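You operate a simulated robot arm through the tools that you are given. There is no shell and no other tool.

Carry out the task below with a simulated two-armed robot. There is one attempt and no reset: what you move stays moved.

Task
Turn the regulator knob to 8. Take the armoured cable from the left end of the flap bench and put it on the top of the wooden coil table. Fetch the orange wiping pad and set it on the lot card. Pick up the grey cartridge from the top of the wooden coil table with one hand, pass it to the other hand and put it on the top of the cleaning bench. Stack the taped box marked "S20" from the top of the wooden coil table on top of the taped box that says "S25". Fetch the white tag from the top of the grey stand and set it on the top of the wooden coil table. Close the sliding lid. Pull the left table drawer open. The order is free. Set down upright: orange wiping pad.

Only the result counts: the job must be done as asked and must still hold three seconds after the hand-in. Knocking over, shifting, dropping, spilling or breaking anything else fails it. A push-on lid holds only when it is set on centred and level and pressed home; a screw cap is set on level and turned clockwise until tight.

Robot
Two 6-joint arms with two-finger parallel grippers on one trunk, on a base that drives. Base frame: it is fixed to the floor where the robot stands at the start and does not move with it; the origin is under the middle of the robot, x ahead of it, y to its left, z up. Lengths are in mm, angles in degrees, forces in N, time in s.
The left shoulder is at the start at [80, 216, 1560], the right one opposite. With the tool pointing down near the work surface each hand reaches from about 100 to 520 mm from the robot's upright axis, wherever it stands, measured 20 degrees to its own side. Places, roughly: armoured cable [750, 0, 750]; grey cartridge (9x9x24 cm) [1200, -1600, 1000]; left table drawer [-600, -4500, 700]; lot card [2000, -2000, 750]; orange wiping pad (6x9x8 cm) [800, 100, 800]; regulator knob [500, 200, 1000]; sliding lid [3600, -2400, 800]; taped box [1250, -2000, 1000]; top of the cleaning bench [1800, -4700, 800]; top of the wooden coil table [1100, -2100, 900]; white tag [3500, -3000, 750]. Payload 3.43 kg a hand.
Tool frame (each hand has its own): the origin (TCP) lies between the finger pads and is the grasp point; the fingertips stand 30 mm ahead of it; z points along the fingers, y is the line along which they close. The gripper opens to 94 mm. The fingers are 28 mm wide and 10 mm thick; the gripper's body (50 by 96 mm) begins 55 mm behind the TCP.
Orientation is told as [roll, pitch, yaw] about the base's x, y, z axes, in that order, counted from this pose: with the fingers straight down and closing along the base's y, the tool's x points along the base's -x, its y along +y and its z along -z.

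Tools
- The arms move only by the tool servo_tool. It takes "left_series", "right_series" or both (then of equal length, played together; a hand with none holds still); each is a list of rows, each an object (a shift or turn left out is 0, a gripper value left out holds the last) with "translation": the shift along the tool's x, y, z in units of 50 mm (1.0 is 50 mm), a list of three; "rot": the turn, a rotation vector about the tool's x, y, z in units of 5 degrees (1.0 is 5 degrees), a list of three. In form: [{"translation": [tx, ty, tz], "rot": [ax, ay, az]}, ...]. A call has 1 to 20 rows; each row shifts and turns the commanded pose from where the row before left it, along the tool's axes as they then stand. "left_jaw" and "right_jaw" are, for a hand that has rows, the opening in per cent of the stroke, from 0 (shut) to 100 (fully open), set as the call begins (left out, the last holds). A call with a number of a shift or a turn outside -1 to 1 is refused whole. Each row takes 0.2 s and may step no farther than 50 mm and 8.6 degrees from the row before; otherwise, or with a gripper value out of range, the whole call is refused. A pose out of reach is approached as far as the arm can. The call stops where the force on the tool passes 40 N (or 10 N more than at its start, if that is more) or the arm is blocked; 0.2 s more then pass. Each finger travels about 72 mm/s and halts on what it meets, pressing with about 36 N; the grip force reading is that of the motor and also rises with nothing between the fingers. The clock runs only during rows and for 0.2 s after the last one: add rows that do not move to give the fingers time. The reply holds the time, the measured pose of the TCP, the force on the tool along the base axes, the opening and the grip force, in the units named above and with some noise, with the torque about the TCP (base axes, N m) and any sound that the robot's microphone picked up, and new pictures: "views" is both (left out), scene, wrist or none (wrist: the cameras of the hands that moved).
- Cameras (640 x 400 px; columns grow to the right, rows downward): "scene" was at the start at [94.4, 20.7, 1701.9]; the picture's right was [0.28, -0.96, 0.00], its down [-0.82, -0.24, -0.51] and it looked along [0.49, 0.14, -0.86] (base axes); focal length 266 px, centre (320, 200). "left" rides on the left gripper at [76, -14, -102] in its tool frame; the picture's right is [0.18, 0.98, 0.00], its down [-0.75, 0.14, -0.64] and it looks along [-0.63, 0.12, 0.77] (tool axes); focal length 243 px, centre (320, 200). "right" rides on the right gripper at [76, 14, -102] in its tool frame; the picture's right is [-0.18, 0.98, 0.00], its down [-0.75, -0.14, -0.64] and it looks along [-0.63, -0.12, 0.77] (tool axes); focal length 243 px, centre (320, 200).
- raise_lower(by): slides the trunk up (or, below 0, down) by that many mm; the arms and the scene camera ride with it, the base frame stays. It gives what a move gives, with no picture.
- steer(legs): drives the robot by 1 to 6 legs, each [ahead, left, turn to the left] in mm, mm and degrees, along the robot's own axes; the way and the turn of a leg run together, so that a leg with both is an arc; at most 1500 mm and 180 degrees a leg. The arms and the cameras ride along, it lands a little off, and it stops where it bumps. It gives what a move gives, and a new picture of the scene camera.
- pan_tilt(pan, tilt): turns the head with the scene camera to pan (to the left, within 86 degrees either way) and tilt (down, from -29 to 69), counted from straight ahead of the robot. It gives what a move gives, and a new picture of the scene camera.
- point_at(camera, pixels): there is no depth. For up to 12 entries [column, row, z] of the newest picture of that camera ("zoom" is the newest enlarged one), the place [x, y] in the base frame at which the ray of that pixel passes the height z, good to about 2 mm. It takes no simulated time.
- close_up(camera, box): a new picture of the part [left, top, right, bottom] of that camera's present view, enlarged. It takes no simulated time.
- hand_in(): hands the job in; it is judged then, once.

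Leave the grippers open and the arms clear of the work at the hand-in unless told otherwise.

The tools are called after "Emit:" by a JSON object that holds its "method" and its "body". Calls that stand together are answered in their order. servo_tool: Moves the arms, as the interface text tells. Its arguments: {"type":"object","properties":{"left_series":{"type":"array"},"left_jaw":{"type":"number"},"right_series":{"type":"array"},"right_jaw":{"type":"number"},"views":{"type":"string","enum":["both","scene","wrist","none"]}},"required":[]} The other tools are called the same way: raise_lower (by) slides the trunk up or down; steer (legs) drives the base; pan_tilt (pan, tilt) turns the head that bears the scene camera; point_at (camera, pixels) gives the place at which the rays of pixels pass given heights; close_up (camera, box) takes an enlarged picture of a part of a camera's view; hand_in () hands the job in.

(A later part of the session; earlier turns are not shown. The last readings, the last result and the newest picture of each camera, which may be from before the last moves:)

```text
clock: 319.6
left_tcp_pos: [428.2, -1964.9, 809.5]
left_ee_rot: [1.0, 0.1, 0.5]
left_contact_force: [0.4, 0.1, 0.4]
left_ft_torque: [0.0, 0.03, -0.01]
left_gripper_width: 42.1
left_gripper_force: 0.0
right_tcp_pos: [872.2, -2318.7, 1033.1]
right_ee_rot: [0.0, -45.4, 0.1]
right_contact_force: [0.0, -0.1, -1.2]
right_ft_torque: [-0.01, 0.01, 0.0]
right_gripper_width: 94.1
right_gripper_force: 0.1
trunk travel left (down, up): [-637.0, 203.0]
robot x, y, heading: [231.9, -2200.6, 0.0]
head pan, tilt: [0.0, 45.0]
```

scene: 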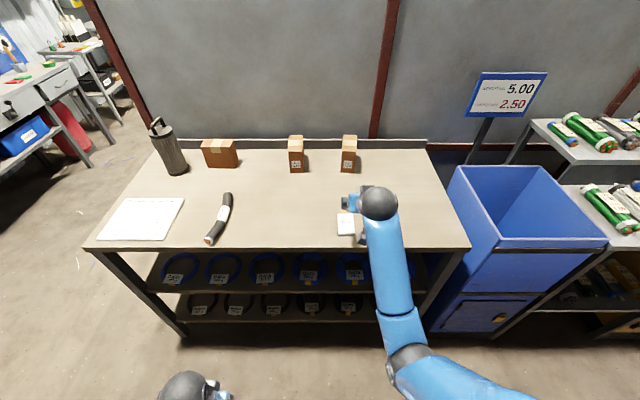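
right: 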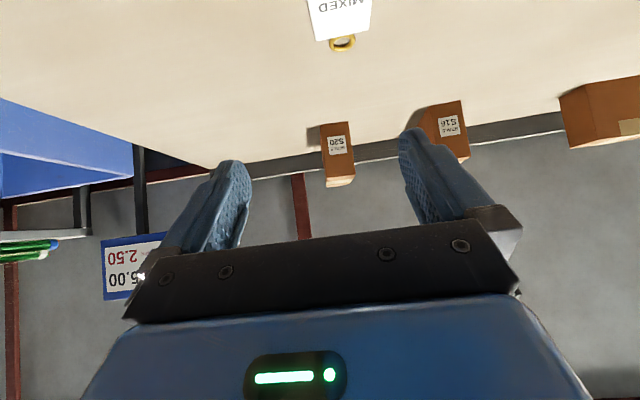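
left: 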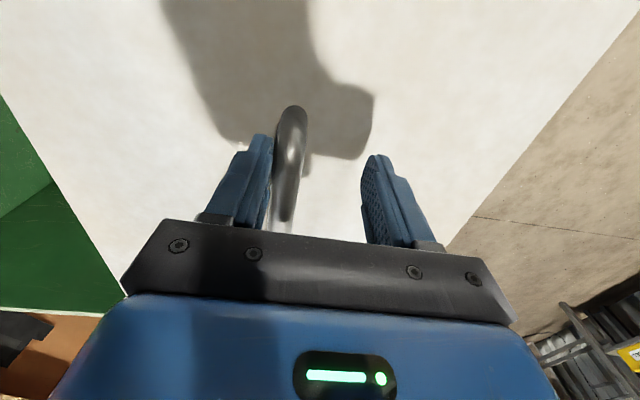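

The tilted pose works. Drive ahead 250.

Emit:
{"method": "steer", "body": {"legs": [[255, 0, 0]]}}

Emit:
{"method": "servo_tool", "body": {"right_series": [{"rot": [0.97, 0, 0.97]}, {}]}}

```text
clock: 321.4
left_tcp_pos: [682.5, -1964.3, 807.2]
left_ee_rot: [1.0, 0.1, 0.4]
left_contact_force: [0.8, -0.7, -0.6]
left_ft_torque: [0.02, 0.0, -0.01]
left_gripper_width: 42.5
left_gripper_force: 0.1
right_tcp_pos: [1123.8, -2320.5, 1035.1]
right_ee_rot: [0.0, -45.5, 0.0]
right_contact_force: [0.1, 0.6, -0.2]
right_ft_torque: [-0.01, 0.0, -0.02]
right_gripper_width: 94.0
right_gripper_force: 0.0
trunk travel left (down, up): [-637.0, 203.0]
robot x, y, heading: [489.6, -2199.8, -0.0]
head pan, tilt: [0.0, 45.0]
```

scene: 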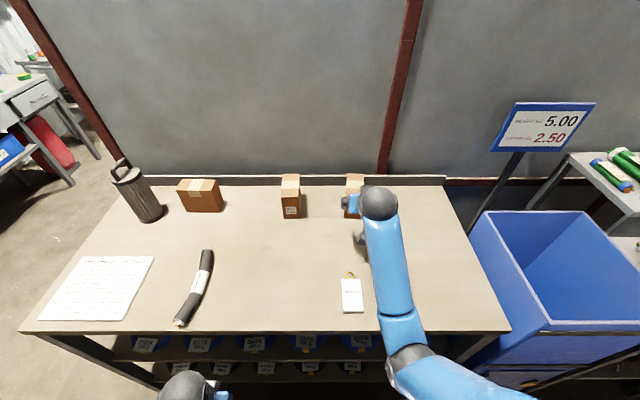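

```text
clock: 322.0
left_tcp_pos: [681.9, -1964.6, 808.0]
left_ee_rot: [1.0, 0.0, 0.5]
left_contact_force: [-0.4, -0.4, 0.4]
left_ft_torque: [0.01, 0.0, -0.04]
left_gripper_width: 42.1
left_gripper_force: 0.0
right_tcp_pos: [1123.8, -2319.9, 1033.7]
right_ee_rot: [0.0, -45.4, -7.0]
right_contact_force: [-0.3, 0.1, 0.3]
right_ft_torque: [-0.04, 0.0, 0.0]
right_gripper_width: 93.8
right_gripper_force: 0.0
trunk travel left (down, up): [-637.0, 203.0]
robot x, y, heading: [487.3, -2195.5, -0.2]
head pan, tilt: [0.0, 45.0]
```

scene: 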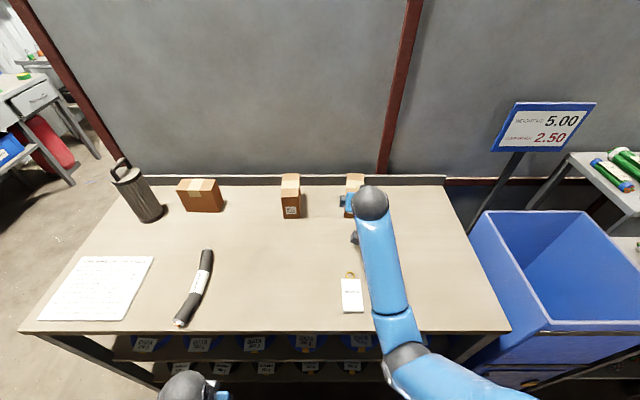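
right: 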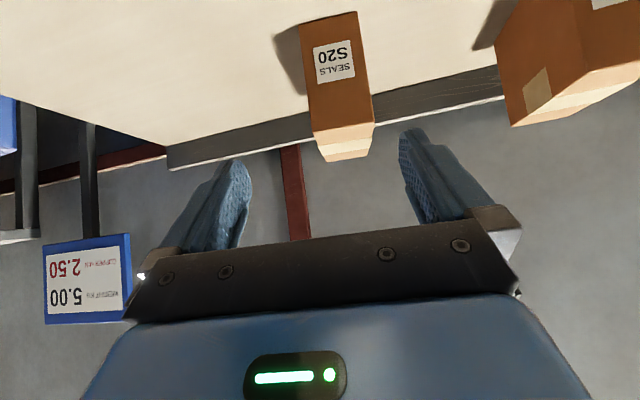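

Emit:
{"method": "point_at", "body": {"camera": "right", "pixels": [[313, 134, 960], [375, 123, 960], [326, 161, 960], [369, 153, 960], [300, 26, 860], [357, 12, 860]]}}

Emit:
{"method": "point_at", "body": {"camera": "scene", "pixels": [[347, 195, 960], [346, 176, 960]]}}

```text
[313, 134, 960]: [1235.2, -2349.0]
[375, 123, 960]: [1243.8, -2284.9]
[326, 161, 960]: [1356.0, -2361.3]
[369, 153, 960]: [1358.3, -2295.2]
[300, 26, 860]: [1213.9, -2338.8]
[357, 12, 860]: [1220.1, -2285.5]
```

```text
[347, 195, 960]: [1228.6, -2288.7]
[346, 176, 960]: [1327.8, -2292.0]
```

Box top ≈ 968, front centre (1217, −2312). Approach along the tool axis.

Emit:
{"method": "servo_tool", "body": {"right_series": [{"translation": [-0.48, 0.37, 0]}, {"translation": [0, 0, 0.6]}, {"translation": [0, 0, 0.6]}, {"translation": [0, 0, 0.6]}, {}], "views": "wrist"}}

```text
clock: 323.2
left_tcp_pos: [683.1, -1964.0, 808.6]
left_ee_rot: [1.0, 0.1, 0.5]
left_contact_force: [-0.5, -0.3, -1.0]
left_ft_torque: [0.04, -0.02, -0.03]
left_gripper_width: 42.6
left_gripper_force: 0.0
right_tcp_pos: [1208.2, -2312.9, 986.9]
right_ee_rot: [0.2, -45.4, -7.0]
right_contact_force: [0.2, 0.3, 0.3]
right_ft_torque: [0.0, -0.01, 0.02]
right_gripper_width: 94.2
right_gripper_force: 0.1
trunk travel left (down, up): [-637.0, 203.0]
robot x, y, heading: [484.9, -2196.5, 0.0]
head pan, tilt: [0.0, 45.0]
```

right: 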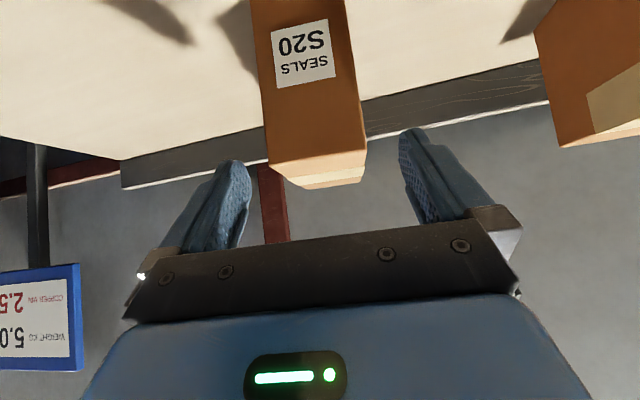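

Emit:
{"method": "servo_tool", "body": {"right_series": [{"translation": [0, 0, 0.4]}, {"translation": [0, 0, 0.4]}, {"translation": [0, 0, 0.2]}, {}], "views": "wrist"}}

Emit:
{"method": "servo_tool", "body": {"right_series": [{}, {}, {}], "right_jaw": 0, "views": "wrist"}}

```text
clock: 324.2
left_tcp_pos: [682.2, -1964.5, 808.7]
left_ee_rot: [1.0, 0.1, 0.6]
left_contact_force: [-1.1, -0.1, -0.3]
left_ft_torque: [-0.02, 0.02, 0.01]
left_gripper_width: 42.2
left_gripper_force: 0.1
right_tcp_pos: [1243.0, -2316.5, 951.7]
right_ee_rot: [0.0, -45.4, -7.0]
right_contact_force: [-0.5, 0.1, 0.9]
right_ft_torque: [-0.01, 0.02, 0.01]
right_gripper_width: 94.1
right_gripper_force: 0.1
trunk travel left (down, up): [-637.0, 203.0]
robot x, y, heading: [485.8, -2202.5, 0.2]
head pan, tilt: [0.0, 45.0]
```

right: 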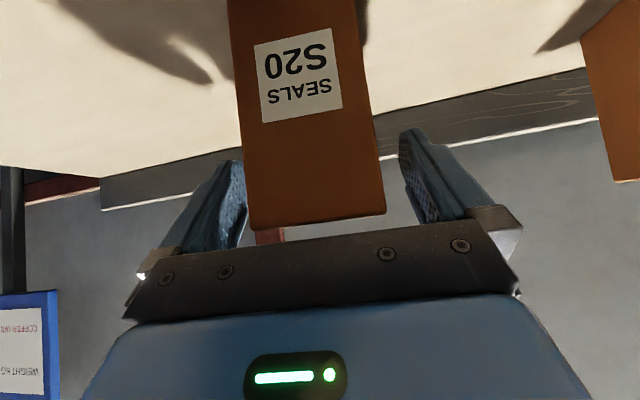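

```text
clock: 325.0
left_tcp_pos: [682.6, -1964.3, 808.8]
left_ee_rot: [1.0, 0.1, 0.5]
left_contact_force: [0.6, -0.4, -0.2]
left_ft_torque: [-0.02, 0.03, 0.02]
left_gripper_width: 42.2
left_gripper_force: 0.0
right_tcp_pos: [1243.4, -2316.7, 952.0]
right_ee_rot: [0.0, -45.4, -6.8]
right_contact_force: [-0.3, 0.1, 0.3]
right_ft_torque: [0.04, -0.01, 0.03]
right_gripper_width: 62.1
right_gripper_force: 35.8
trunk travel left (down, up): [-637.0, 203.0]
robot x, y, heading: [488.7, -2195.4, 0.1]
head pan, tilt: [0.0, 45.0]
```

right: 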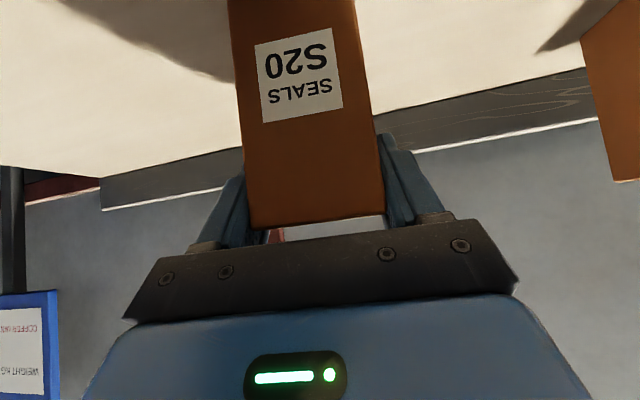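

Gripped (62 mm). Lift vertically, slowly.

Emit:
{"method": "servo_tool", "body": {"right_series": [{"translation": [-0.071, 0, -0.071]}, {"translation": [-0.071, 0, -0.071]}, {"translation": [-0.1, 0, -0.1]}, {"translation": [-0.14, 0, -0.14]}, {}], "views": "wrist"}}

```text
clock: 326.2
left_tcp_pos: [682.8, -1964.8, 808.4]
left_ee_rot: [1.0, 0.2, 0.5]
left_contact_force: [-0.4, -0.2, -0.7]
left_ft_torque: [-0.03, 0.0, -0.04]
left_gripper_width: 42.2
left_gripper_force: 0.0
right_tcp_pos: [1243.8, -2316.0, 978.4]
right_ee_rot: [0.1, -45.4, -7.0]
right_contact_force: [0.6, -0.3, -2.1]
right_ft_torque: [0.04, 0.1, -0.01]
right_gripper_width: 62.2
right_gripper_force: 36.0
trunk travel left (down, up): [-637.0, 203.0]
robot x, y, heading: [487.9, -2201.6, -0.1]
head pan, tilt: [0.0, 45.0]
```

right: 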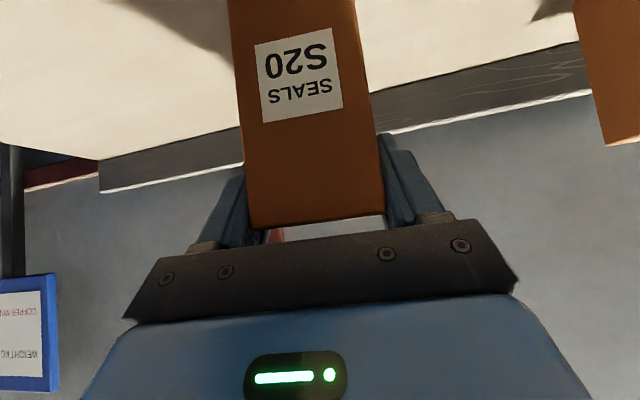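

Held steadily. Lift 130 mm more.

Emit:
{"method": "servo_tool", "body": {"right_series": [{"translation": [-0.18, 0, -0.18]}, {"translation": [-0.21, 0, -0.21]}, {"translation": [-0.21, 0, -0.21]}, {"translation": [-0.21, 0, -0.21]}, {"translation": [-0.21, 0, -0.21]}, {"translation": [-0.21, 0, -0.21]}, {"translation": [-0.21, 0, -0.21]}, {"translation": [-0.21, 0, -0.21]}, {"translation": [-0.18, 0, -0.18]}, {}], "views": "wrist"}}

```text
clock: 328.4
left_tcp_pos: [684.2, -1965.0, 808.9]
left_ee_rot: [1.0, 0.2, 0.5]
left_contact_force: [-0.5, 0.0, -0.1]
left_ft_torque: [0.01, 0.02, -0.02]
left_gripper_width: 42.2
left_gripper_force: 0.0
right_tcp_pos: [1242.0, -2315.7, 1106.5]
right_ee_rot: [0.1, -45.2, -7.0]
right_contact_force: [0.9, 0.0, -2.4]
right_ft_torque: [0.01, 0.08, 0.0]
right_gripper_width: 62.1
right_gripper_force: 35.6
trunk travel left (down, up): [-637.0, 203.0]
robot x, y, heading: [485.6, -2201.7, 0.0]
head pan, tilt: [0.0, 45.0]
```

right: 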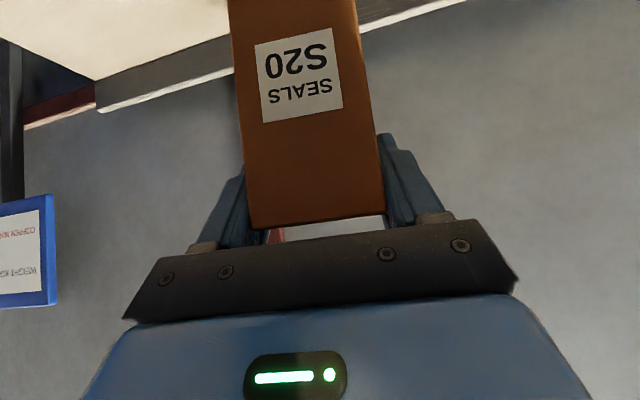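

Now strafe left 545 to the S25 box and straighten the yaw by +7°.

Emit:
{"method": "steer", "body": {"legs": [[0, 545, 0]]}}

Emit:
{"method": "servo_tool", "body": {"right_series": [{"rot": [-0.97, 0, -0.97]}, {}]}}

Emit:
{"method": "close_up", "body": {"camera": "scene", "box": [250, 140, 450, 280]}}

```text
clock: 331.6
left_tcp_pos: [686.6, -1421.4, 807.7]
left_ee_rot: [1.1, 0.2, 0.4]
left_contact_force: [0.0, -0.9, 0.2]
left_ft_torque: [0.01, -0.01, -0.01]
left_gripper_width: 42.2
left_gripper_force: 0.0
right_tcp_pos: [1244.1, -1776.3, 1106.9]
right_ee_rot: [0.2, -45.3, -7.3]
right_contact_force: [0.3, -0.2, -3.6]
right_ft_torque: [0.05, 0.06, 0.0]
right_gripper_width: 62.4
right_gripper_force: 35.7
trunk travel left (down, up): [-637.0, 203.0]
robot x, y, heading: [492.8, -1654.5, -0.4]
head pan, tilt: [0.0, 45.0]
```

scene: 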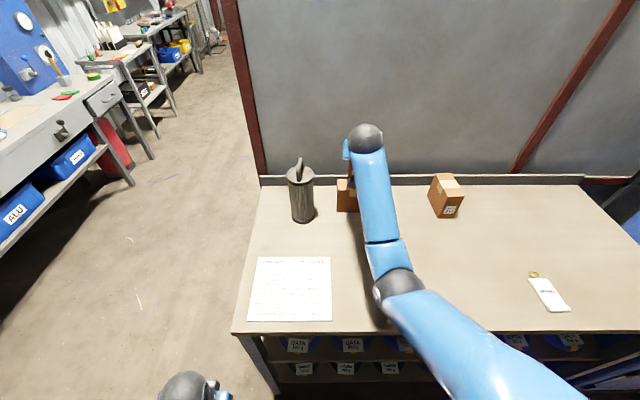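

```text
clock: 332.2
left_tcp_pos: [686.7, -1422.1, 807.5]
left_ee_rot: [1.0, 0.3, 0.3]
left_contact_force: [0.1, -0.1, 0.5]
left_ft_torque: [0.01, -0.04, 0.01]
left_gripper_width: 42.6
left_gripper_force: 0.0
right_tcp_pos: [1244.9, -1775.5, 1107.6]
right_ee_rot: [0.1, -45.3, -0.3]
right_contact_force: [-0.3, 0.4, -2.3]
right_ft_torque: [0.0, 0.09, -0.03]
right_gripper_width: 62.4
right_gripper_force: 36.5
trunk travel left (down, up): [-637.0, 203.0]
robot x, y, heading: [486.7, -1657.1, -0.2]
head pan, tilt: [0.0, 45.0]
```

scene: 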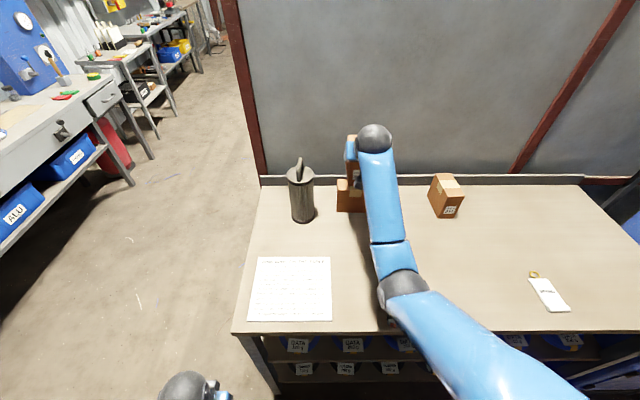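
right: 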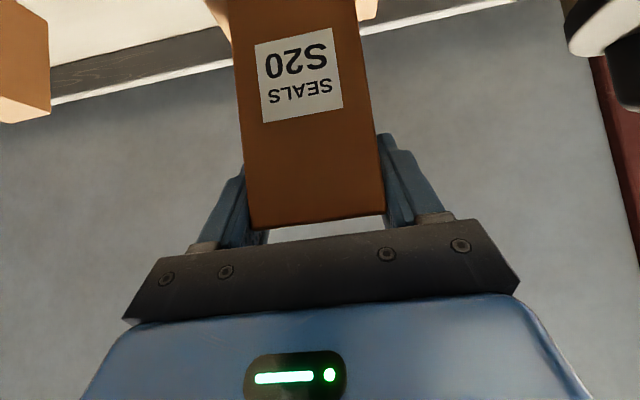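

```text
2.86 times, centred on (350, 210) of scene
```

zoom: 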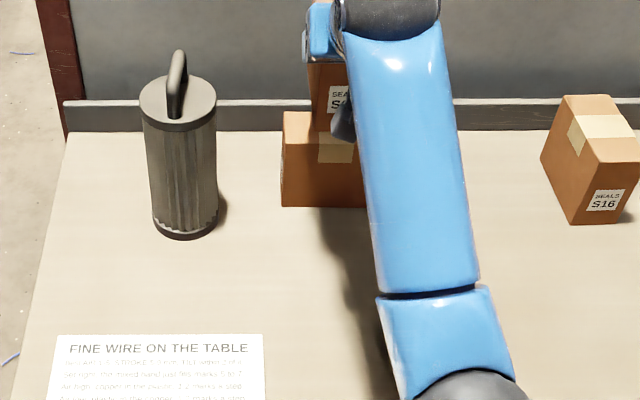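

Refine the S25 position from this new viewpoint.

Emit:
{"method": "point_at", "body": {"camera": "scene", "pixels": [[336.4, 212.4, 860], [337, 179.8, 965], [337.4, 177, 965], [363, 212.5, 860], [302, 221, 860], [300, 159, 1090], [300, 182, 1050]]}}

Emit:
{"method": "point_at", "body": {"camera": "right", "pixels": [[210, 2, 965], [377, 10, 965], [220, 25, 965]]}}

Emit:
{"method": "close_up", "body": {"camera": "right", "box": [160, 0, 440, 140]}}

```text
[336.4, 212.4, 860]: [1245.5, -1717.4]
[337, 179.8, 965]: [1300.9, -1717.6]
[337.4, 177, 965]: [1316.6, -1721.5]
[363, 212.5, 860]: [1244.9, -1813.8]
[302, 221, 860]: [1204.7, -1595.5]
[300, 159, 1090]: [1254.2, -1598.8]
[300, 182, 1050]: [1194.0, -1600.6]
```

```text
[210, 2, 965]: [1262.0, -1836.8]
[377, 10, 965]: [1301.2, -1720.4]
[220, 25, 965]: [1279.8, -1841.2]
```

```text
2.29 times, centred on (300, 70) of right
```

zoom: 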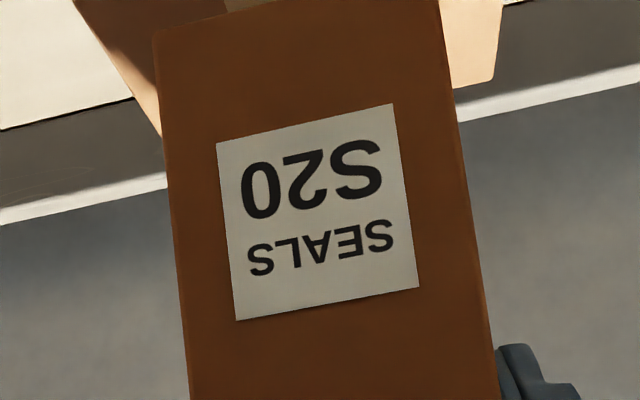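

S25 centre ≈ (1277, −1777); S20's centre is above it within 4 mm. Lower 35 mm, then creep to contact.

Emit:
{"method": "servo_tool", "body": {"right_series": [{"translation": [0.14, -0.06, 0.14]}, {"translation": [0.14, 0, 0.14]}, {"translation": [0.14, 0, 0.14]}, {"translation": [0.07, 0, 0.07]}, {}], "views": "none"}}

Emit:
{"method": "servo_tool", "body": {"right_series": [{"translation": [0.05, 0, 0.05]}, {"translation": [0.05, 0, 0.05]}, {}], "views": "wrist"}}

Emit:
{"method": "close_up", "body": {"camera": "scene", "box": [300, 120, 420, 230]}}

```text
clock: 333.4
left_tcp_pos: [686.6, -1420.2, 808.8]
left_ee_rot: [1.0, 0.2, 0.3]
left_contact_force: [1.4, -0.2, 0.3]
left_ft_torque: [0.02, 0.0, -0.02]
left_gripper_width: 42.4
left_gripper_force: 0.1
right_tcp_pos: [1244.4, -1778.6, 1073.1]
right_ee_rot: [0.0, -45.3, -0.4]
right_contact_force: [0.5, 0.6, -3.4]
right_ft_torque: [-0.01, 0.1, 0.02]
right_gripper_width: 62.4
right_gripper_force: 35.1
trunk travel left (down, up): [-637.0, 203.0]
robot x, y, heading: [492.2, -1654.4, -0.6]
head pan, tilt: [0.0, 45.0]
```

```text
clock: 334.2
left_tcp_pos: [685.3, -1421.4, 807.8]
left_ee_rot: [1.0, 0.3, 0.3]
left_contact_force: [-0.8, -0.2, -0.3]
left_ft_torque: [-0.02, 0.03, -0.01]
left_gripper_width: 42.2
left_gripper_force: 0.1
right_tcp_pos: [1244.7, -1778.8, 1065.6]
right_ee_rot: [0.0, -45.3, -0.3]
right_contact_force: [-0.3, 0.1, -2.8]
right_ft_torque: [0.01, 0.07, 0.0]
right_gripper_width: 62.3
right_gripper_force: 36.3
trunk travel left (down, up): [-637.0, 203.0]
robot x, y, heading: [490.3, -1653.1, -0.2]
head pan, tilt: [0.0, 45.0]
```

right: 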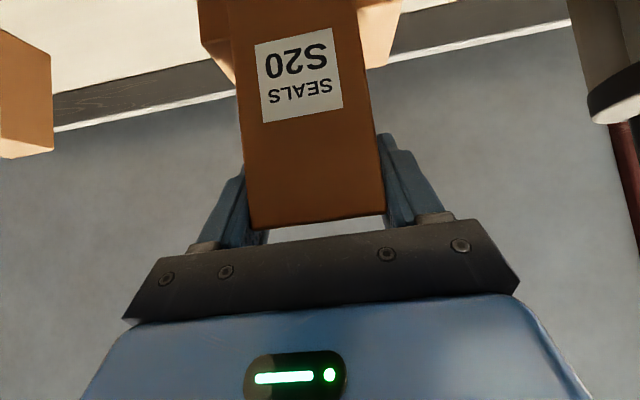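

```text
3.64 times, centred on (360, 175) of scene
```

zoom: 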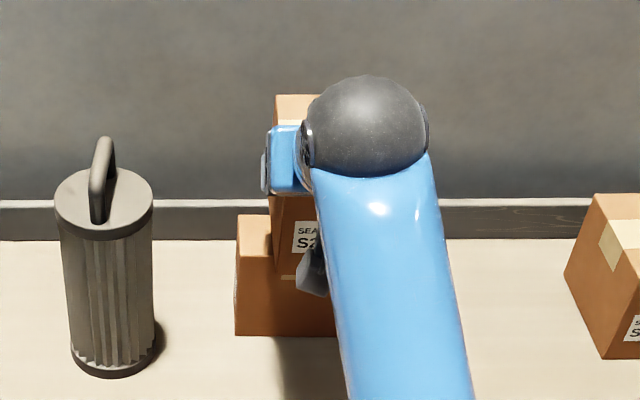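

Continue down to contact.

Emit:
{"method": "servo_tool", "body": {"right_series": [{"translation": [0.04, 0, 0.04]}, {"translation": [0.04, 0, 0.04]}, {}], "views": "none"}}

Emit:
{"method": "servo_tool", "body": {"right_series": [{"translation": [0.03, 0, 0.03]}, {"translation": [0.03, 0, 0.03]}, {}], "views": "wrist"}}

```text
clock: 335.0
left_tcp_pos: [685.9, -1422.0, 808.4]
left_ee_rot: [1.1, 0.1, 0.3]
left_contact_force: [0.7, -0.4, -0.2]
left_ft_torque: [-0.01, 0.0, 0.01]
left_gripper_width: 42.5
left_gripper_force: 0.1
right_tcp_pos: [1243.0, -1778.6, 1062.3]
right_ee_rot: [-0.1, -45.5, -0.4]
right_contact_force: [0.7, -0.9, 2.3]
right_ft_torque: [0.12, -0.1, 0.0]
right_gripper_width: 62.2
right_gripper_force: 36.0
trunk travel left (down, up): [-637.0, 203.0]
robot x, y, heading: [488.5, -1657.7, -0.4]
head pan, tilt: [0.0, 45.0]
```

```text
clock: 335.8
left_tcp_pos: [683.7, -1420.8, 808.5]
left_ee_rot: [1.1, 0.0, 0.3]
left_contact_force: [0.5, -0.8, 0.1]
left_ft_torque: [-0.02, 0.01, -0.02]
left_gripper_width: 42.6
left_gripper_force: 0.1
right_tcp_pos: [1242.6, -1778.6, 1061.4]
right_ee_rot: [0.1, -46.0, -0.5]
right_contact_force: [3.3, -1.3, 23.3]
right_ft_torque: [-0.14, -0.59, -0.04]
right_gripper_width: 62.1
right_gripper_force: 35.8
trunk travel left (down, up): [-637.0, 203.0]
robot x, y, heading: [489.7, -1656.9, -0.3]
head pan, tilt: [0.0, 45.0]
```

right: 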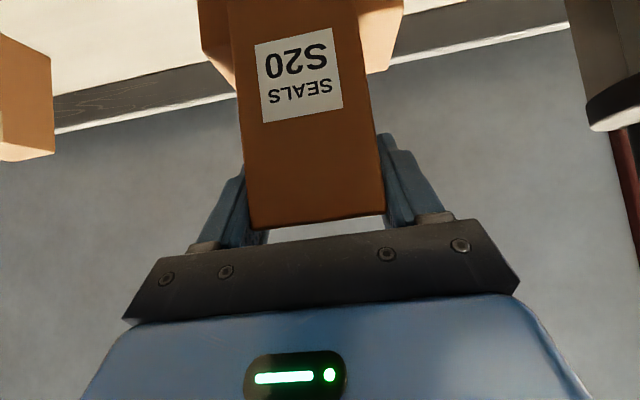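

In contact. Ease off ~2.5 mm, open, and withdraw along the tool axis.

Emit:
{"method": "servo_tool", "body": {"right_series": [{"translation": [-0.03, 0, -0.03]}, {"translation": [-0.015, 0, -0.015]}, {}], "views": "none"}}

Emit:
{"method": "servo_tool", "body": {"right_series": [{}, {}, {}], "right_jaw": 100, "views": "wrist"}}

```text
clock: 336.6
left_tcp_pos: [684.3, -1421.7, 808.4]
left_ee_rot: [1.0, 0.1, 0.4]
left_contact_force: [0.6, 0.0, -0.5]
left_ft_torque: [0.0, -0.01, 0.04]
left_gripper_width: 42.3
left_gripper_force: 0.0
right_tcp_pos: [1242.0, -1778.7, 1061.5]
right_ee_rot: [0.1, -45.6, -0.3]
right_contact_force: [3.9, -3.0, 19.0]
right_ft_torque: [-0.01, -0.79, -0.04]
right_gripper_width: 62.2
right_gripper_force: 36.1
trunk travel left (down, up): [-637.0, 203.0]
robot x, y, heading: [489.9, -1657.4, -0.4]
head pan, tilt: [0.0, 45.0]
```

```text
clock: 337.4
left_tcp_pos: [686.7, -1421.5, 808.3]
left_ee_rot: [0.9, 0.2, 0.3]
left_contact_force: [0.1, 0.3, 0.2]
left_ft_torque: [0.0, -0.02, 0.0]
left_gripper_width: 42.4
left_gripper_force: 0.1
right_tcp_pos: [1242.9, -1778.6, 1058.3]
right_ee_rot: [0.0, -45.2, -0.3]
right_contact_force: [0.3, 0.0, -0.5]
right_ft_torque: [0.0, 0.0, 0.04]
right_gripper_width: 93.9
right_gripper_force: 0.1
trunk travel left (down, up): [-637.0, 203.0]
robot x, y, heading: [487.9, -1653.2, -0.1]
head pan, tilt: [0.0, 45.0]
```

right: 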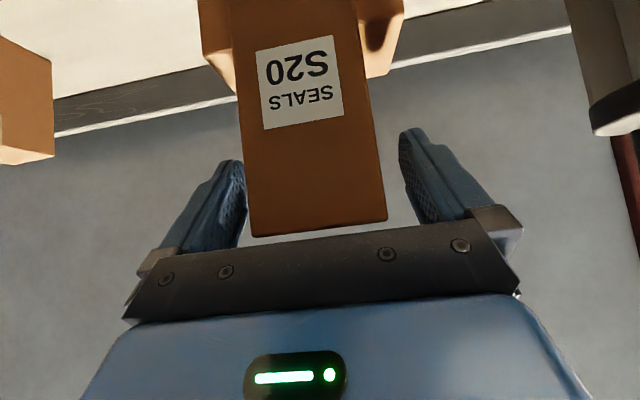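

Released; box stands. Withdraw.

Emit:
{"method": "servo_tool", "body": {"right_series": [{"translation": [0, 0, -0.3]}, {"translation": [0, 0, -0.5]}, {"translation": [0, 0, -0.7]}, {"translation": [0, 0, -0.8]}, {"translation": [0.5, 0, -0.5]}, {}]}}

Emit:
{"method": "close_up", "body": {"camera": "scene", "box": [270, 120, 420, 240]}}

```text
clock: 338.8
left_tcp_pos: [685.5, -1422.1, 808.8]
left_ee_rot: [0.9, 0.2, 0.3]
left_contact_force: [0.2, -1.3, -0.1]
left_ft_torque: [-0.01, -0.02, 0.0]
left_gripper_width: 42.2
left_gripper_force: 0.1
right_tcp_pos: [1126.1, -1777.9, 1139.5]
right_ee_rot: [0.0, -45.3, -0.2]
right_contact_force: [-0.5, 1.5, 0.4]
right_ft_torque: [0.02, -0.01, 0.03]
right_gripper_width: 93.9
right_gripper_force: 0.0
trunk travel left (down, up): [-637.0, 203.0]
robot x, y, heading: [487.0, -1653.5, -0.4]
head pan, tilt: [0.0, 45.0]
```

scene: 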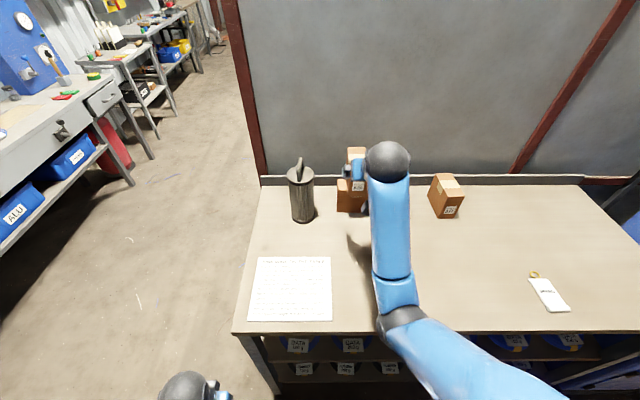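
right: 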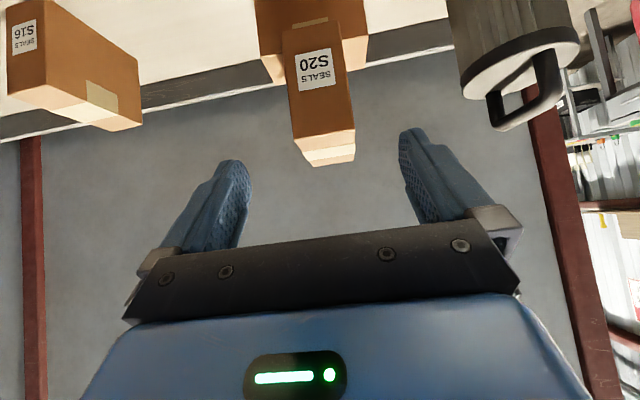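

```text
3.33 times, centred on (345, 180) of scene
```

zoom: 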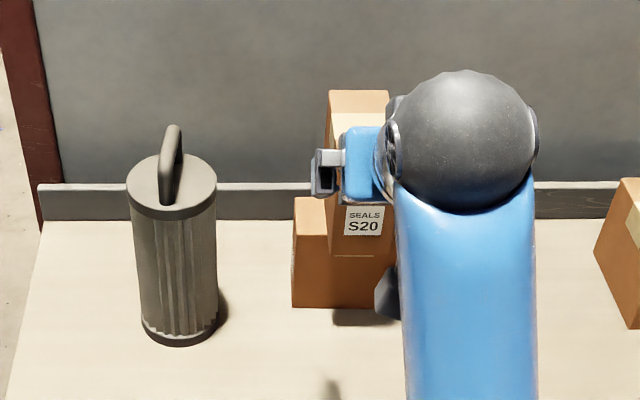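

S20 stands on S25. Now the cartridge: back up 120, sidestep left 58, and move the right hand in line with the cartridge to see its handle.

Emit:
{"method": "steer", "body": {"legs": [[-120, 0, 0], [0, 58, 0.3]]}}

Emit:
{"method": "servo_tool", "body": {"right_series": [{"translation": [0, 0.8, 0]}, {"translation": [0, 0.8, 0]}, {"translation": [0, 0.8, 0]}, {}]}}

```text
clock: 340.6
left_tcp_pos: [567.1, -1368.4, 809.0]
left_ee_rot: [1.3, 0.2, 0.5]
left_contact_force: [-0.2, -0.1, -0.5]
left_ft_torque: [0.02, -0.02, 0.02]
left_gripper_width: 42.5
left_gripper_force: 0.1
right_tcp_pos: [1009.4, -1726.0, 1138.5]
right_ee_rot: [0.6, -45.3, -0.5]
right_contact_force: [0.5, -0.4, 0.1]
right_ft_torque: [0.03, 0.01, 0.06]
right_gripper_width: 94.0
right_gripper_force: 0.1
trunk travel left (down, up): [-637.0, 203.0]
robot x, y, heading: [371.0, -1595.6, -0.1]
head pan, tilt: [0.0, 45.0]
```

scene: 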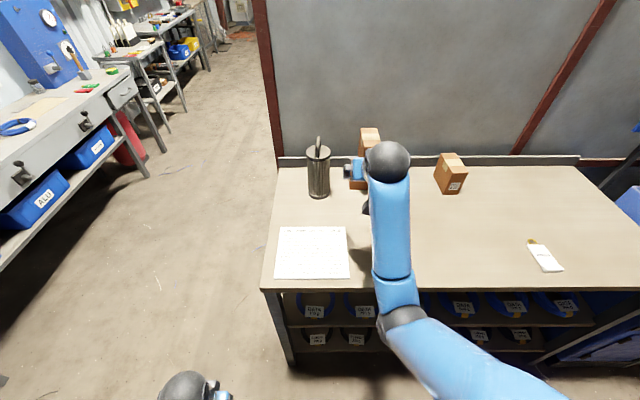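

```text
clock: 341.6
left_tcp_pos: [566.8, -1363.6, 808.3]
left_ee_rot: [1.0, 0.0, 0.5]
left_contact_force: [0.4, -0.5, 0.1]
left_ft_torque: [0.02, 0.0, -0.01]
left_gripper_width: 42.3
left_gripper_force: 0.0
right_tcp_pos: [1007.9, -1600.0, 1141.7]
right_ee_rot: [-0.1, -45.4, -0.1]
right_contact_force: [-0.2, -0.4, -0.7]
right_ft_torque: [0.0, 0.0, 0.03]
right_gripper_width: 93.9
right_gripper_force: 0.1
trunk travel left (down, up): [-637.0, 203.0]
robot x, y, heading: [370.7, -1599.7, -0.2]
head pan, tilt: [0.0, 45.0]
```

scene: 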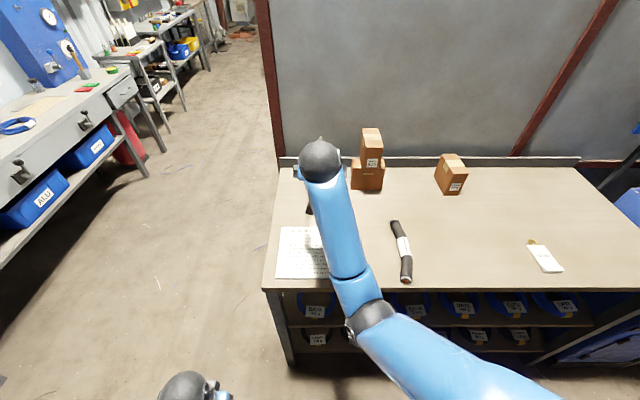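
right: 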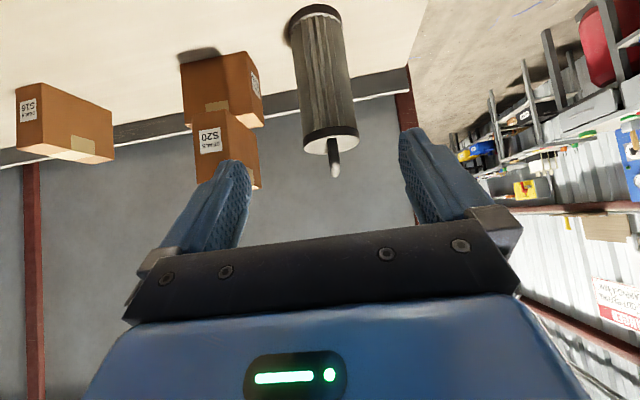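

The stack looks good. Zoom into the cartridge in the right view and measure.

Emit:
{"method": "close_up", "body": {"camera": "right", "box": [270, 0, 390, 190]}}

Emit:
{"method": "point_at", "body": {"camera": "right", "pixels": [[315, 16, 860], [287, 10, 860], [341, 10, 860], [335, 172, 1090], [335, 172, 1100], [329, 140, 1060], [333, 148, 1090]]}}

Emit:
{"method": "point_at", "body": {"camera": "scene", "pixels": [[320, 137, 1100], [320, 137, 1090]]}}

```text
2.11 times, centred on (330, 95) of right
```

zoom: 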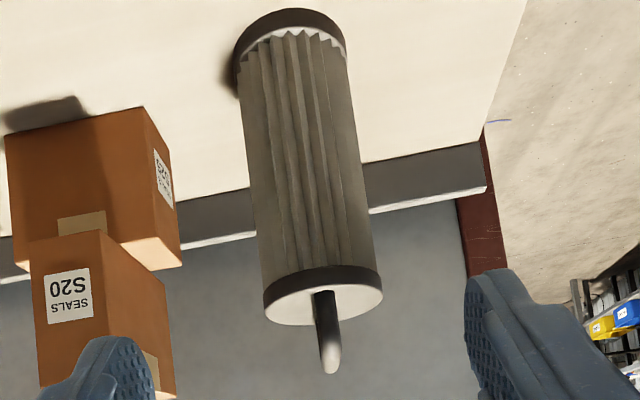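

```text
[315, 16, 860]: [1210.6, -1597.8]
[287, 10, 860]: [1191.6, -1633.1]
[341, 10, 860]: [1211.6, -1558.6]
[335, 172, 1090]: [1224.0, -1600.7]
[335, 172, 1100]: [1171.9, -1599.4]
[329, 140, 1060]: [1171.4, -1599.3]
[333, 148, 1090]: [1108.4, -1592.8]
```

```text
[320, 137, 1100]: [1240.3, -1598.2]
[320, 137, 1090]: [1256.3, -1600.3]
```

Emit:
{"method": "point_at", "body": {"camera": "zoom", "pixels": [[285, 8, 860], [234, 80, 860], [346, 55, 860], [322, 292, 1060], [322, 292, 1050], [331, 372, 1090], [331, 372, 1080], [264, 300, 1050], [382, 285, 1050], [330, 340, 1080]]}}

Emit:
{"method": "close_up", "body": {"camera": "scene", "box": [290, 120, 400, 200]}}

```text
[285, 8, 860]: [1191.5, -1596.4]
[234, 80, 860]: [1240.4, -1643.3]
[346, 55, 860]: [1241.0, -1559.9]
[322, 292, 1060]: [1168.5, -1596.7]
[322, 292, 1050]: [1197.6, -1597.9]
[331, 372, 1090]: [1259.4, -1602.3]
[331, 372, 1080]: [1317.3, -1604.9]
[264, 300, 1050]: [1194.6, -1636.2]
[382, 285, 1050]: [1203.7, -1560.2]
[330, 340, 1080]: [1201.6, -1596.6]
```

```text
5.00 times, centred on (345, 160) of scene
```

zoom: 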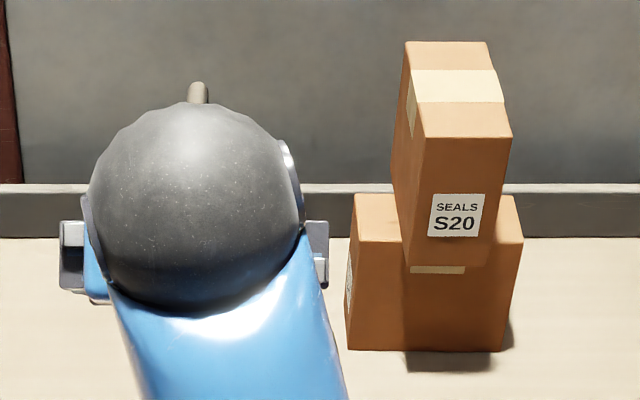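

Cartridge axis ≈ (1236, −1600); handle bar along x, bar centre z≈1092, cap top ≈1047. Drive ahead 116, then approach with the tilted hand.

Emit:
{"method": "steer", "body": {"legs": [[116, 0, 0]]}}

Emit:
{"method": "servo_tool", "body": {"right_series": [{"translation": [-0.42, 0, 0]}, {"translation": [-0.42, 0, 0.3]}, {"translation": [0, 0, 0.6]}, {}], "right_jaw": 60, "views": "wrist"}}

```text
clock: 342.8
left_tcp_pos: [678.5, -1363.9, 808.3]
left_ee_rot: [1.1, 0.1, 0.5]
left_contact_force: [0.7, 0.8, 0.4]
left_ft_torque: [-0.02, -0.01, -0.01]
left_gripper_width: 42.1
left_gripper_force: 0.0
right_tcp_pos: [1121.4, -1600.5, 1141.9]
right_ee_rot: [0.0, -45.5, -0.1]
right_contact_force: [-0.4, 0.4, 0.0]
right_ft_torque: [0.03, 0.02, -0.01]
right_gripper_width: 94.2
right_gripper_force: 0.0
trunk travel left (down, up): [-637.0, 203.0]
robot x, y, heading: [487.1, -1597.8, 0.1]
head pan, tilt: [0.0, 45.0]
```

scene: 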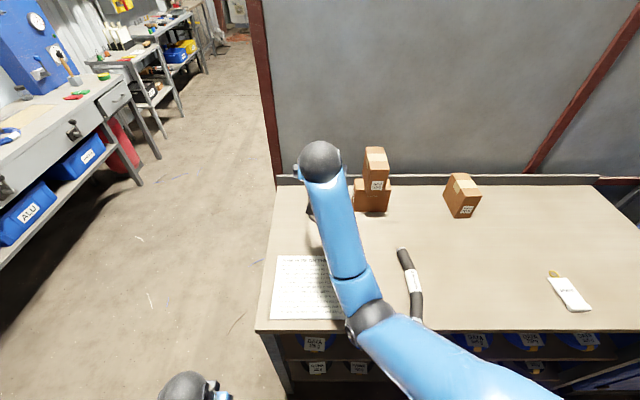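

```text
clock: 343.8
left_tcp_pos: [679.5, -1364.5, 809.3]
left_ee_rot: [1.1, 0.1, 0.5]
left_contact_force: [0.3, -0.1, 0.2]
left_ft_torque: [0.01, -0.02, -0.03]
left_gripper_width: 42.2
left_gripper_force: 0.1
right_tcp_pos: [1184.2, -1600.9, 1138.9]
right_ee_rot: [0.1, -45.4, -0.2]
right_contact_force: [-0.2, 0.4, 0.1]
right_ft_torque: [0.01, 0.01, -0.02]
right_gripper_width: 56.5
right_gripper_force: 0.0
trunk travel left (down, up): [-637.0, 203.0]
robot x, y, heading: [480.3, -1600.5, -0.3]
head pan, tilt: [0.0, 45.0]
```

right: 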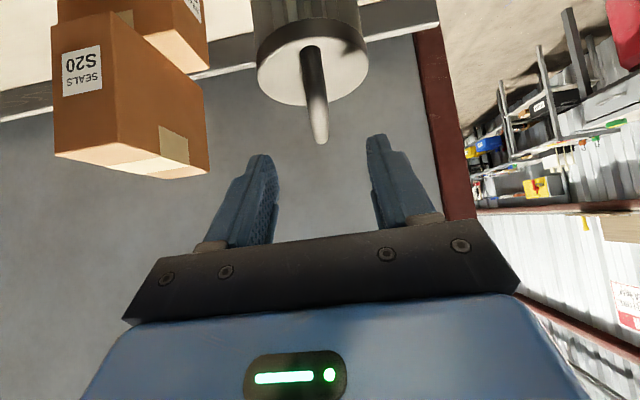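

The handle is lined up. Continue along the tool axis 50 mm, then check.

Emit:
{"method": "servo_tool", "body": {"right_series": [{"translation": [0, 0, 0.5]}, {"translation": [0, 0, 0.5]}, {}], "views": "wrist"}}

```text
clock: 344.6
left_tcp_pos: [680.3, -1363.9, 808.3]
left_ee_rot: [1.0, 0.0, 0.5]
left_contact_force: [-0.1, 0.4, 0.1]
left_ft_torque: [0.01, 0.0, -0.01]
left_gripper_width: 42.3
left_gripper_force: 0.1
right_tcp_pos: [1221.5, -1600.5, 1104.4]
right_ee_rot: [0.1, -45.4, -0.2]
right_contact_force: [-0.2, -0.3, 0.2]
right_ft_torque: [0.0, 0.03, 0.0]
right_gripper_width: 56.3
right_gripper_force: 0.0
trunk travel left (down, up): [-637.0, 203.0]
robot x, y, heading: [483.4, -1602.1, -0.2]
head pan, tilt: [0.0, 45.0]
```

right: 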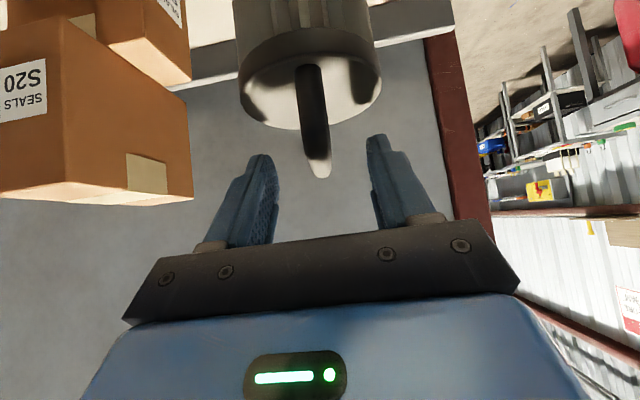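

Continue 22 mm and close.

Emit:
{"method": "servo_tool", "body": {"right_series": [{"translation": [0, 0, 0.25]}, {"translation": [0, 0, 0.2]}, {}], "views": "none"}}

Emit:
{"method": "servo_tool", "body": {"right_series": [{}, {}, {}, {}], "right_jaw": 0, "views": "wrist"}}

```text
clock: 345.4
left_tcp_pos: [681.6, -1363.4, 809.6]
left_ee_rot: [1.0, 0.2, 0.5]
left_contact_force: [0.6, -0.8, 0.4]
left_ft_torque: [-0.03, -0.01, -0.05]
left_gripper_width: 42.2
left_gripper_force: 0.2
right_tcp_pos: [1235.2, -1600.4, 1087.8]
right_ee_rot: [0.1, -45.4, 0.0]
right_contact_force: [0.2, -0.1, -1.0]
right_ft_torque: [0.03, 0.03, -0.01]
right_gripper_width: 56.5
right_gripper_force: 0.1
trunk travel left (down, up): [-637.0, 203.0]
robot x, y, heading: [484.7, -1596.0, 0.0]
head pan, tilt: [0.0, 45.0]
```

```text
clock: 346.4
left_tcp_pos: [680.3, -1363.8, 807.2]
left_ee_rot: [1.0, 0.1, 0.5]
left_contact_force: [0.4, 0.1, 0.0]
left_ft_torque: [-0.01, -0.01, 0.0]
left_gripper_width: 42.2
left_gripper_force: 0.1
right_tcp_pos: [1235.6, -1600.7, 1088.1]
right_ee_rot: [0.0, -45.4, -0.1]
right_contact_force: [-0.2, -0.2, -0.3]
right_ft_torque: [0.01, -0.06, 0.03]
right_gripper_width: 17.7
right_gripper_force: 36.2
trunk travel left (down, up): [-637.0, 203.0]
robot x, y, heading: [483.9, -1601.2, -0.1]
head pan, tilt: [0.0, 45.0]
```

right: 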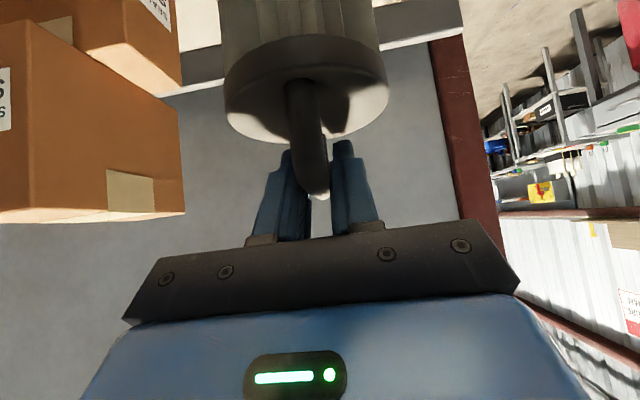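

Gripped the bar (17.7 mm). Lift slowly.

Emit:
{"method": "servo_tool", "body": {"right_series": [{"translation": [-0.05, 0, -0.05]}, {"translation": [-0.07, 0, -0.07]}, {"translation": [-0.07, 0, -0.07]}, {"translation": [-0.1, 0, -0.1]}, {"translation": [-0.1, 0, -0.1]}, {}], "views": "wrist"}}

```text
clock: 347.8
left_tcp_pos: [680.4, -1364.2, 807.6]
left_ee_rot: [1.0, 0.2, 0.5]
left_contact_force: [-0.2, -1.0, 0.6]
left_ft_torque: [0.02, -0.01, 0.02]
left_gripper_width: 42.4
left_gripper_force: 0.1
right_tcp_pos: [1237.3, -1600.8, 1116.4]
right_ee_rot: [0.0, -45.3, -0.1]
right_contact_force: [-0.3, 0.2, -2.9]
right_ft_torque: [0.03, -0.03, 0.0]
right_gripper_width: 17.7
right_gripper_force: 35.9
trunk travel left (down, up): [-637.0, 203.0]
robot x, y, heading: [487.0, -1597.6, -0.2]
head pan, tilt: [0.0, 45.0]
```

right: 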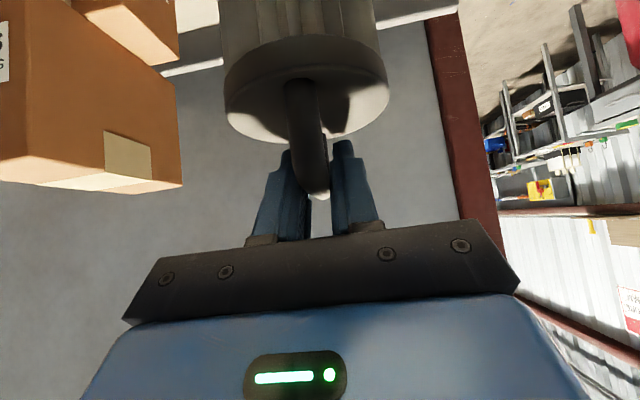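

Cartridge lifts (~3 N). Lift 80 mm more, then back away 480 into the aisle.

Emit:
{"method": "servo_tool", "body": {"right_series": [{"translation": [-0.15, 0, -0.15]}, {"translation": [-0.2, 0, -0.2]}, {"translation": [-0.2, 0, -0.2]}, {"translation": [-0.2, 0, -0.2]}, {"translation": [-0.2, 0, -0.2]}, {"translation": [-0.15, 0, -0.15]}, {}], "views": "none"}}

Emit:
{"method": "steer", "body": {"legs": [[-480, 0, 0]]}}

Emit:
{"method": "servo_tool", "body": {"left_series": [{}], "right_series": [{}]}}

```text
clock: 349.4
left_tcp_pos: [680.3, -1363.4, 806.7]
left_ee_rot: [1.0, 0.2, 0.5]
left_contact_force: [0.5, -0.6, -0.6]
left_ft_torque: [-0.03, 0.01, 0.01]
left_gripper_width: 42.0
left_gripper_force: 0.1
right_tcp_pos: [1236.2, -1600.5, 1192.8]
right_ee_rot: [0.0, -45.2, -0.1]
right_contact_force: [-0.6, -0.1, -3.5]
right_ft_torque: [-0.04, -0.05, 0.03]
right_gripper_width: 17.7
right_gripper_force: 36.1
trunk travel left (down, up): [-637.0, 203.0]
robot x, y, heading: [485.1, -1599.6, -0.2]
head pan, tilt: [0.0, 45.0]
```

```text
clock: 352.2
left_tcp_pos: [202.6, -1363.7, 807.2]
left_ee_rot: [0.9, 0.2, 0.1]
left_contact_force: [-0.1, 0.5, 0.0]
left_ft_torque: [-0.02, 0.0, -0.01]
left_gripper_width: 42.3
left_gripper_force: 0.0
right_tcp_pos: [757.6, -1604.5, 1192.5]
right_ee_rot: [0.0, -45.3, -0.6]
right_contact_force: [0.8, 0.7, -2.8]
right_ft_torque: [0.01, -0.02, 0.0]
right_gripper_width: 17.6
right_gripper_force: 35.7
trunk travel left (down, up): [-637.0, 203.0]
robot x, y, heading: [5.6, -1596.8, -0.5]
head pan, tilt: [0.0, 45.0]
```

scene: 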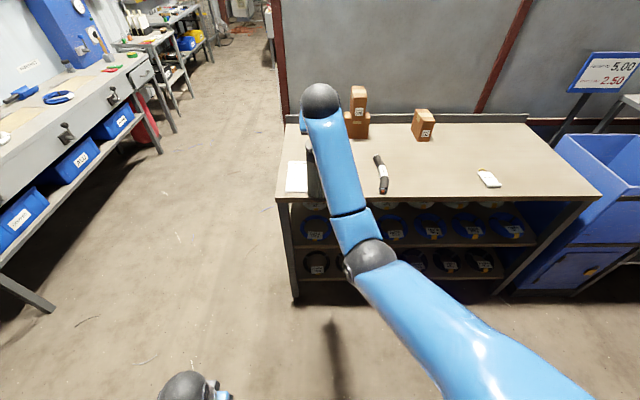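

```text
clock: 352.6
left_tcp_pos: [202.8, -1363.3, 806.8]
left_ee_rot: [0.9, 0.1, 0.2]
left_contact_force: [0.1, 0.3, -0.3]
left_ft_torque: [-0.01, -0.03, 0.01]
left_gripper_width: 42.4
left_gripper_force: 0.0
right_tcp_pos: [755.5, -1603.7, 1192.0]
right_ee_rot: [-0.2, -45.4, -0.4]
right_contact_force: [0.4, -0.2, -3.1]
right_ft_torque: [-0.02, 0.0, -0.01]
right_gripper_width: 17.6
right_gripper_force: 36.1
trunk travel left (down, up): [-637.0, 203.0]
robot x, y, heading: [0.6, -1599.0, -0.4]
head pan, tilt: [0.0, 45.0]
```

scene: 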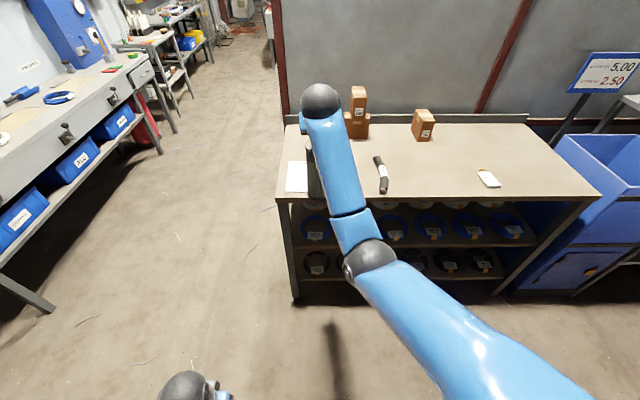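
right: 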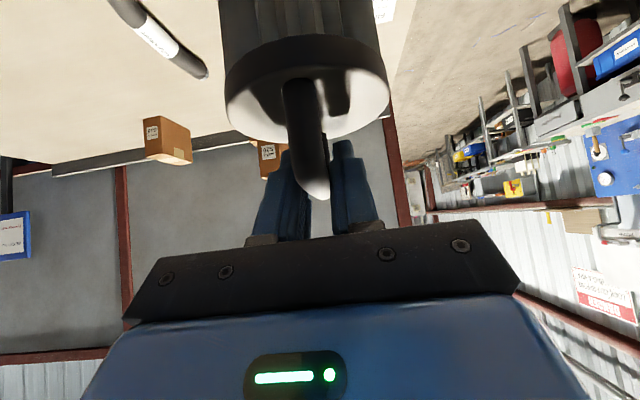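
left: 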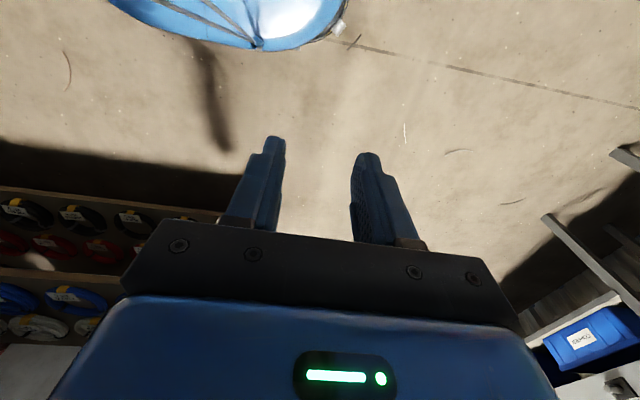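

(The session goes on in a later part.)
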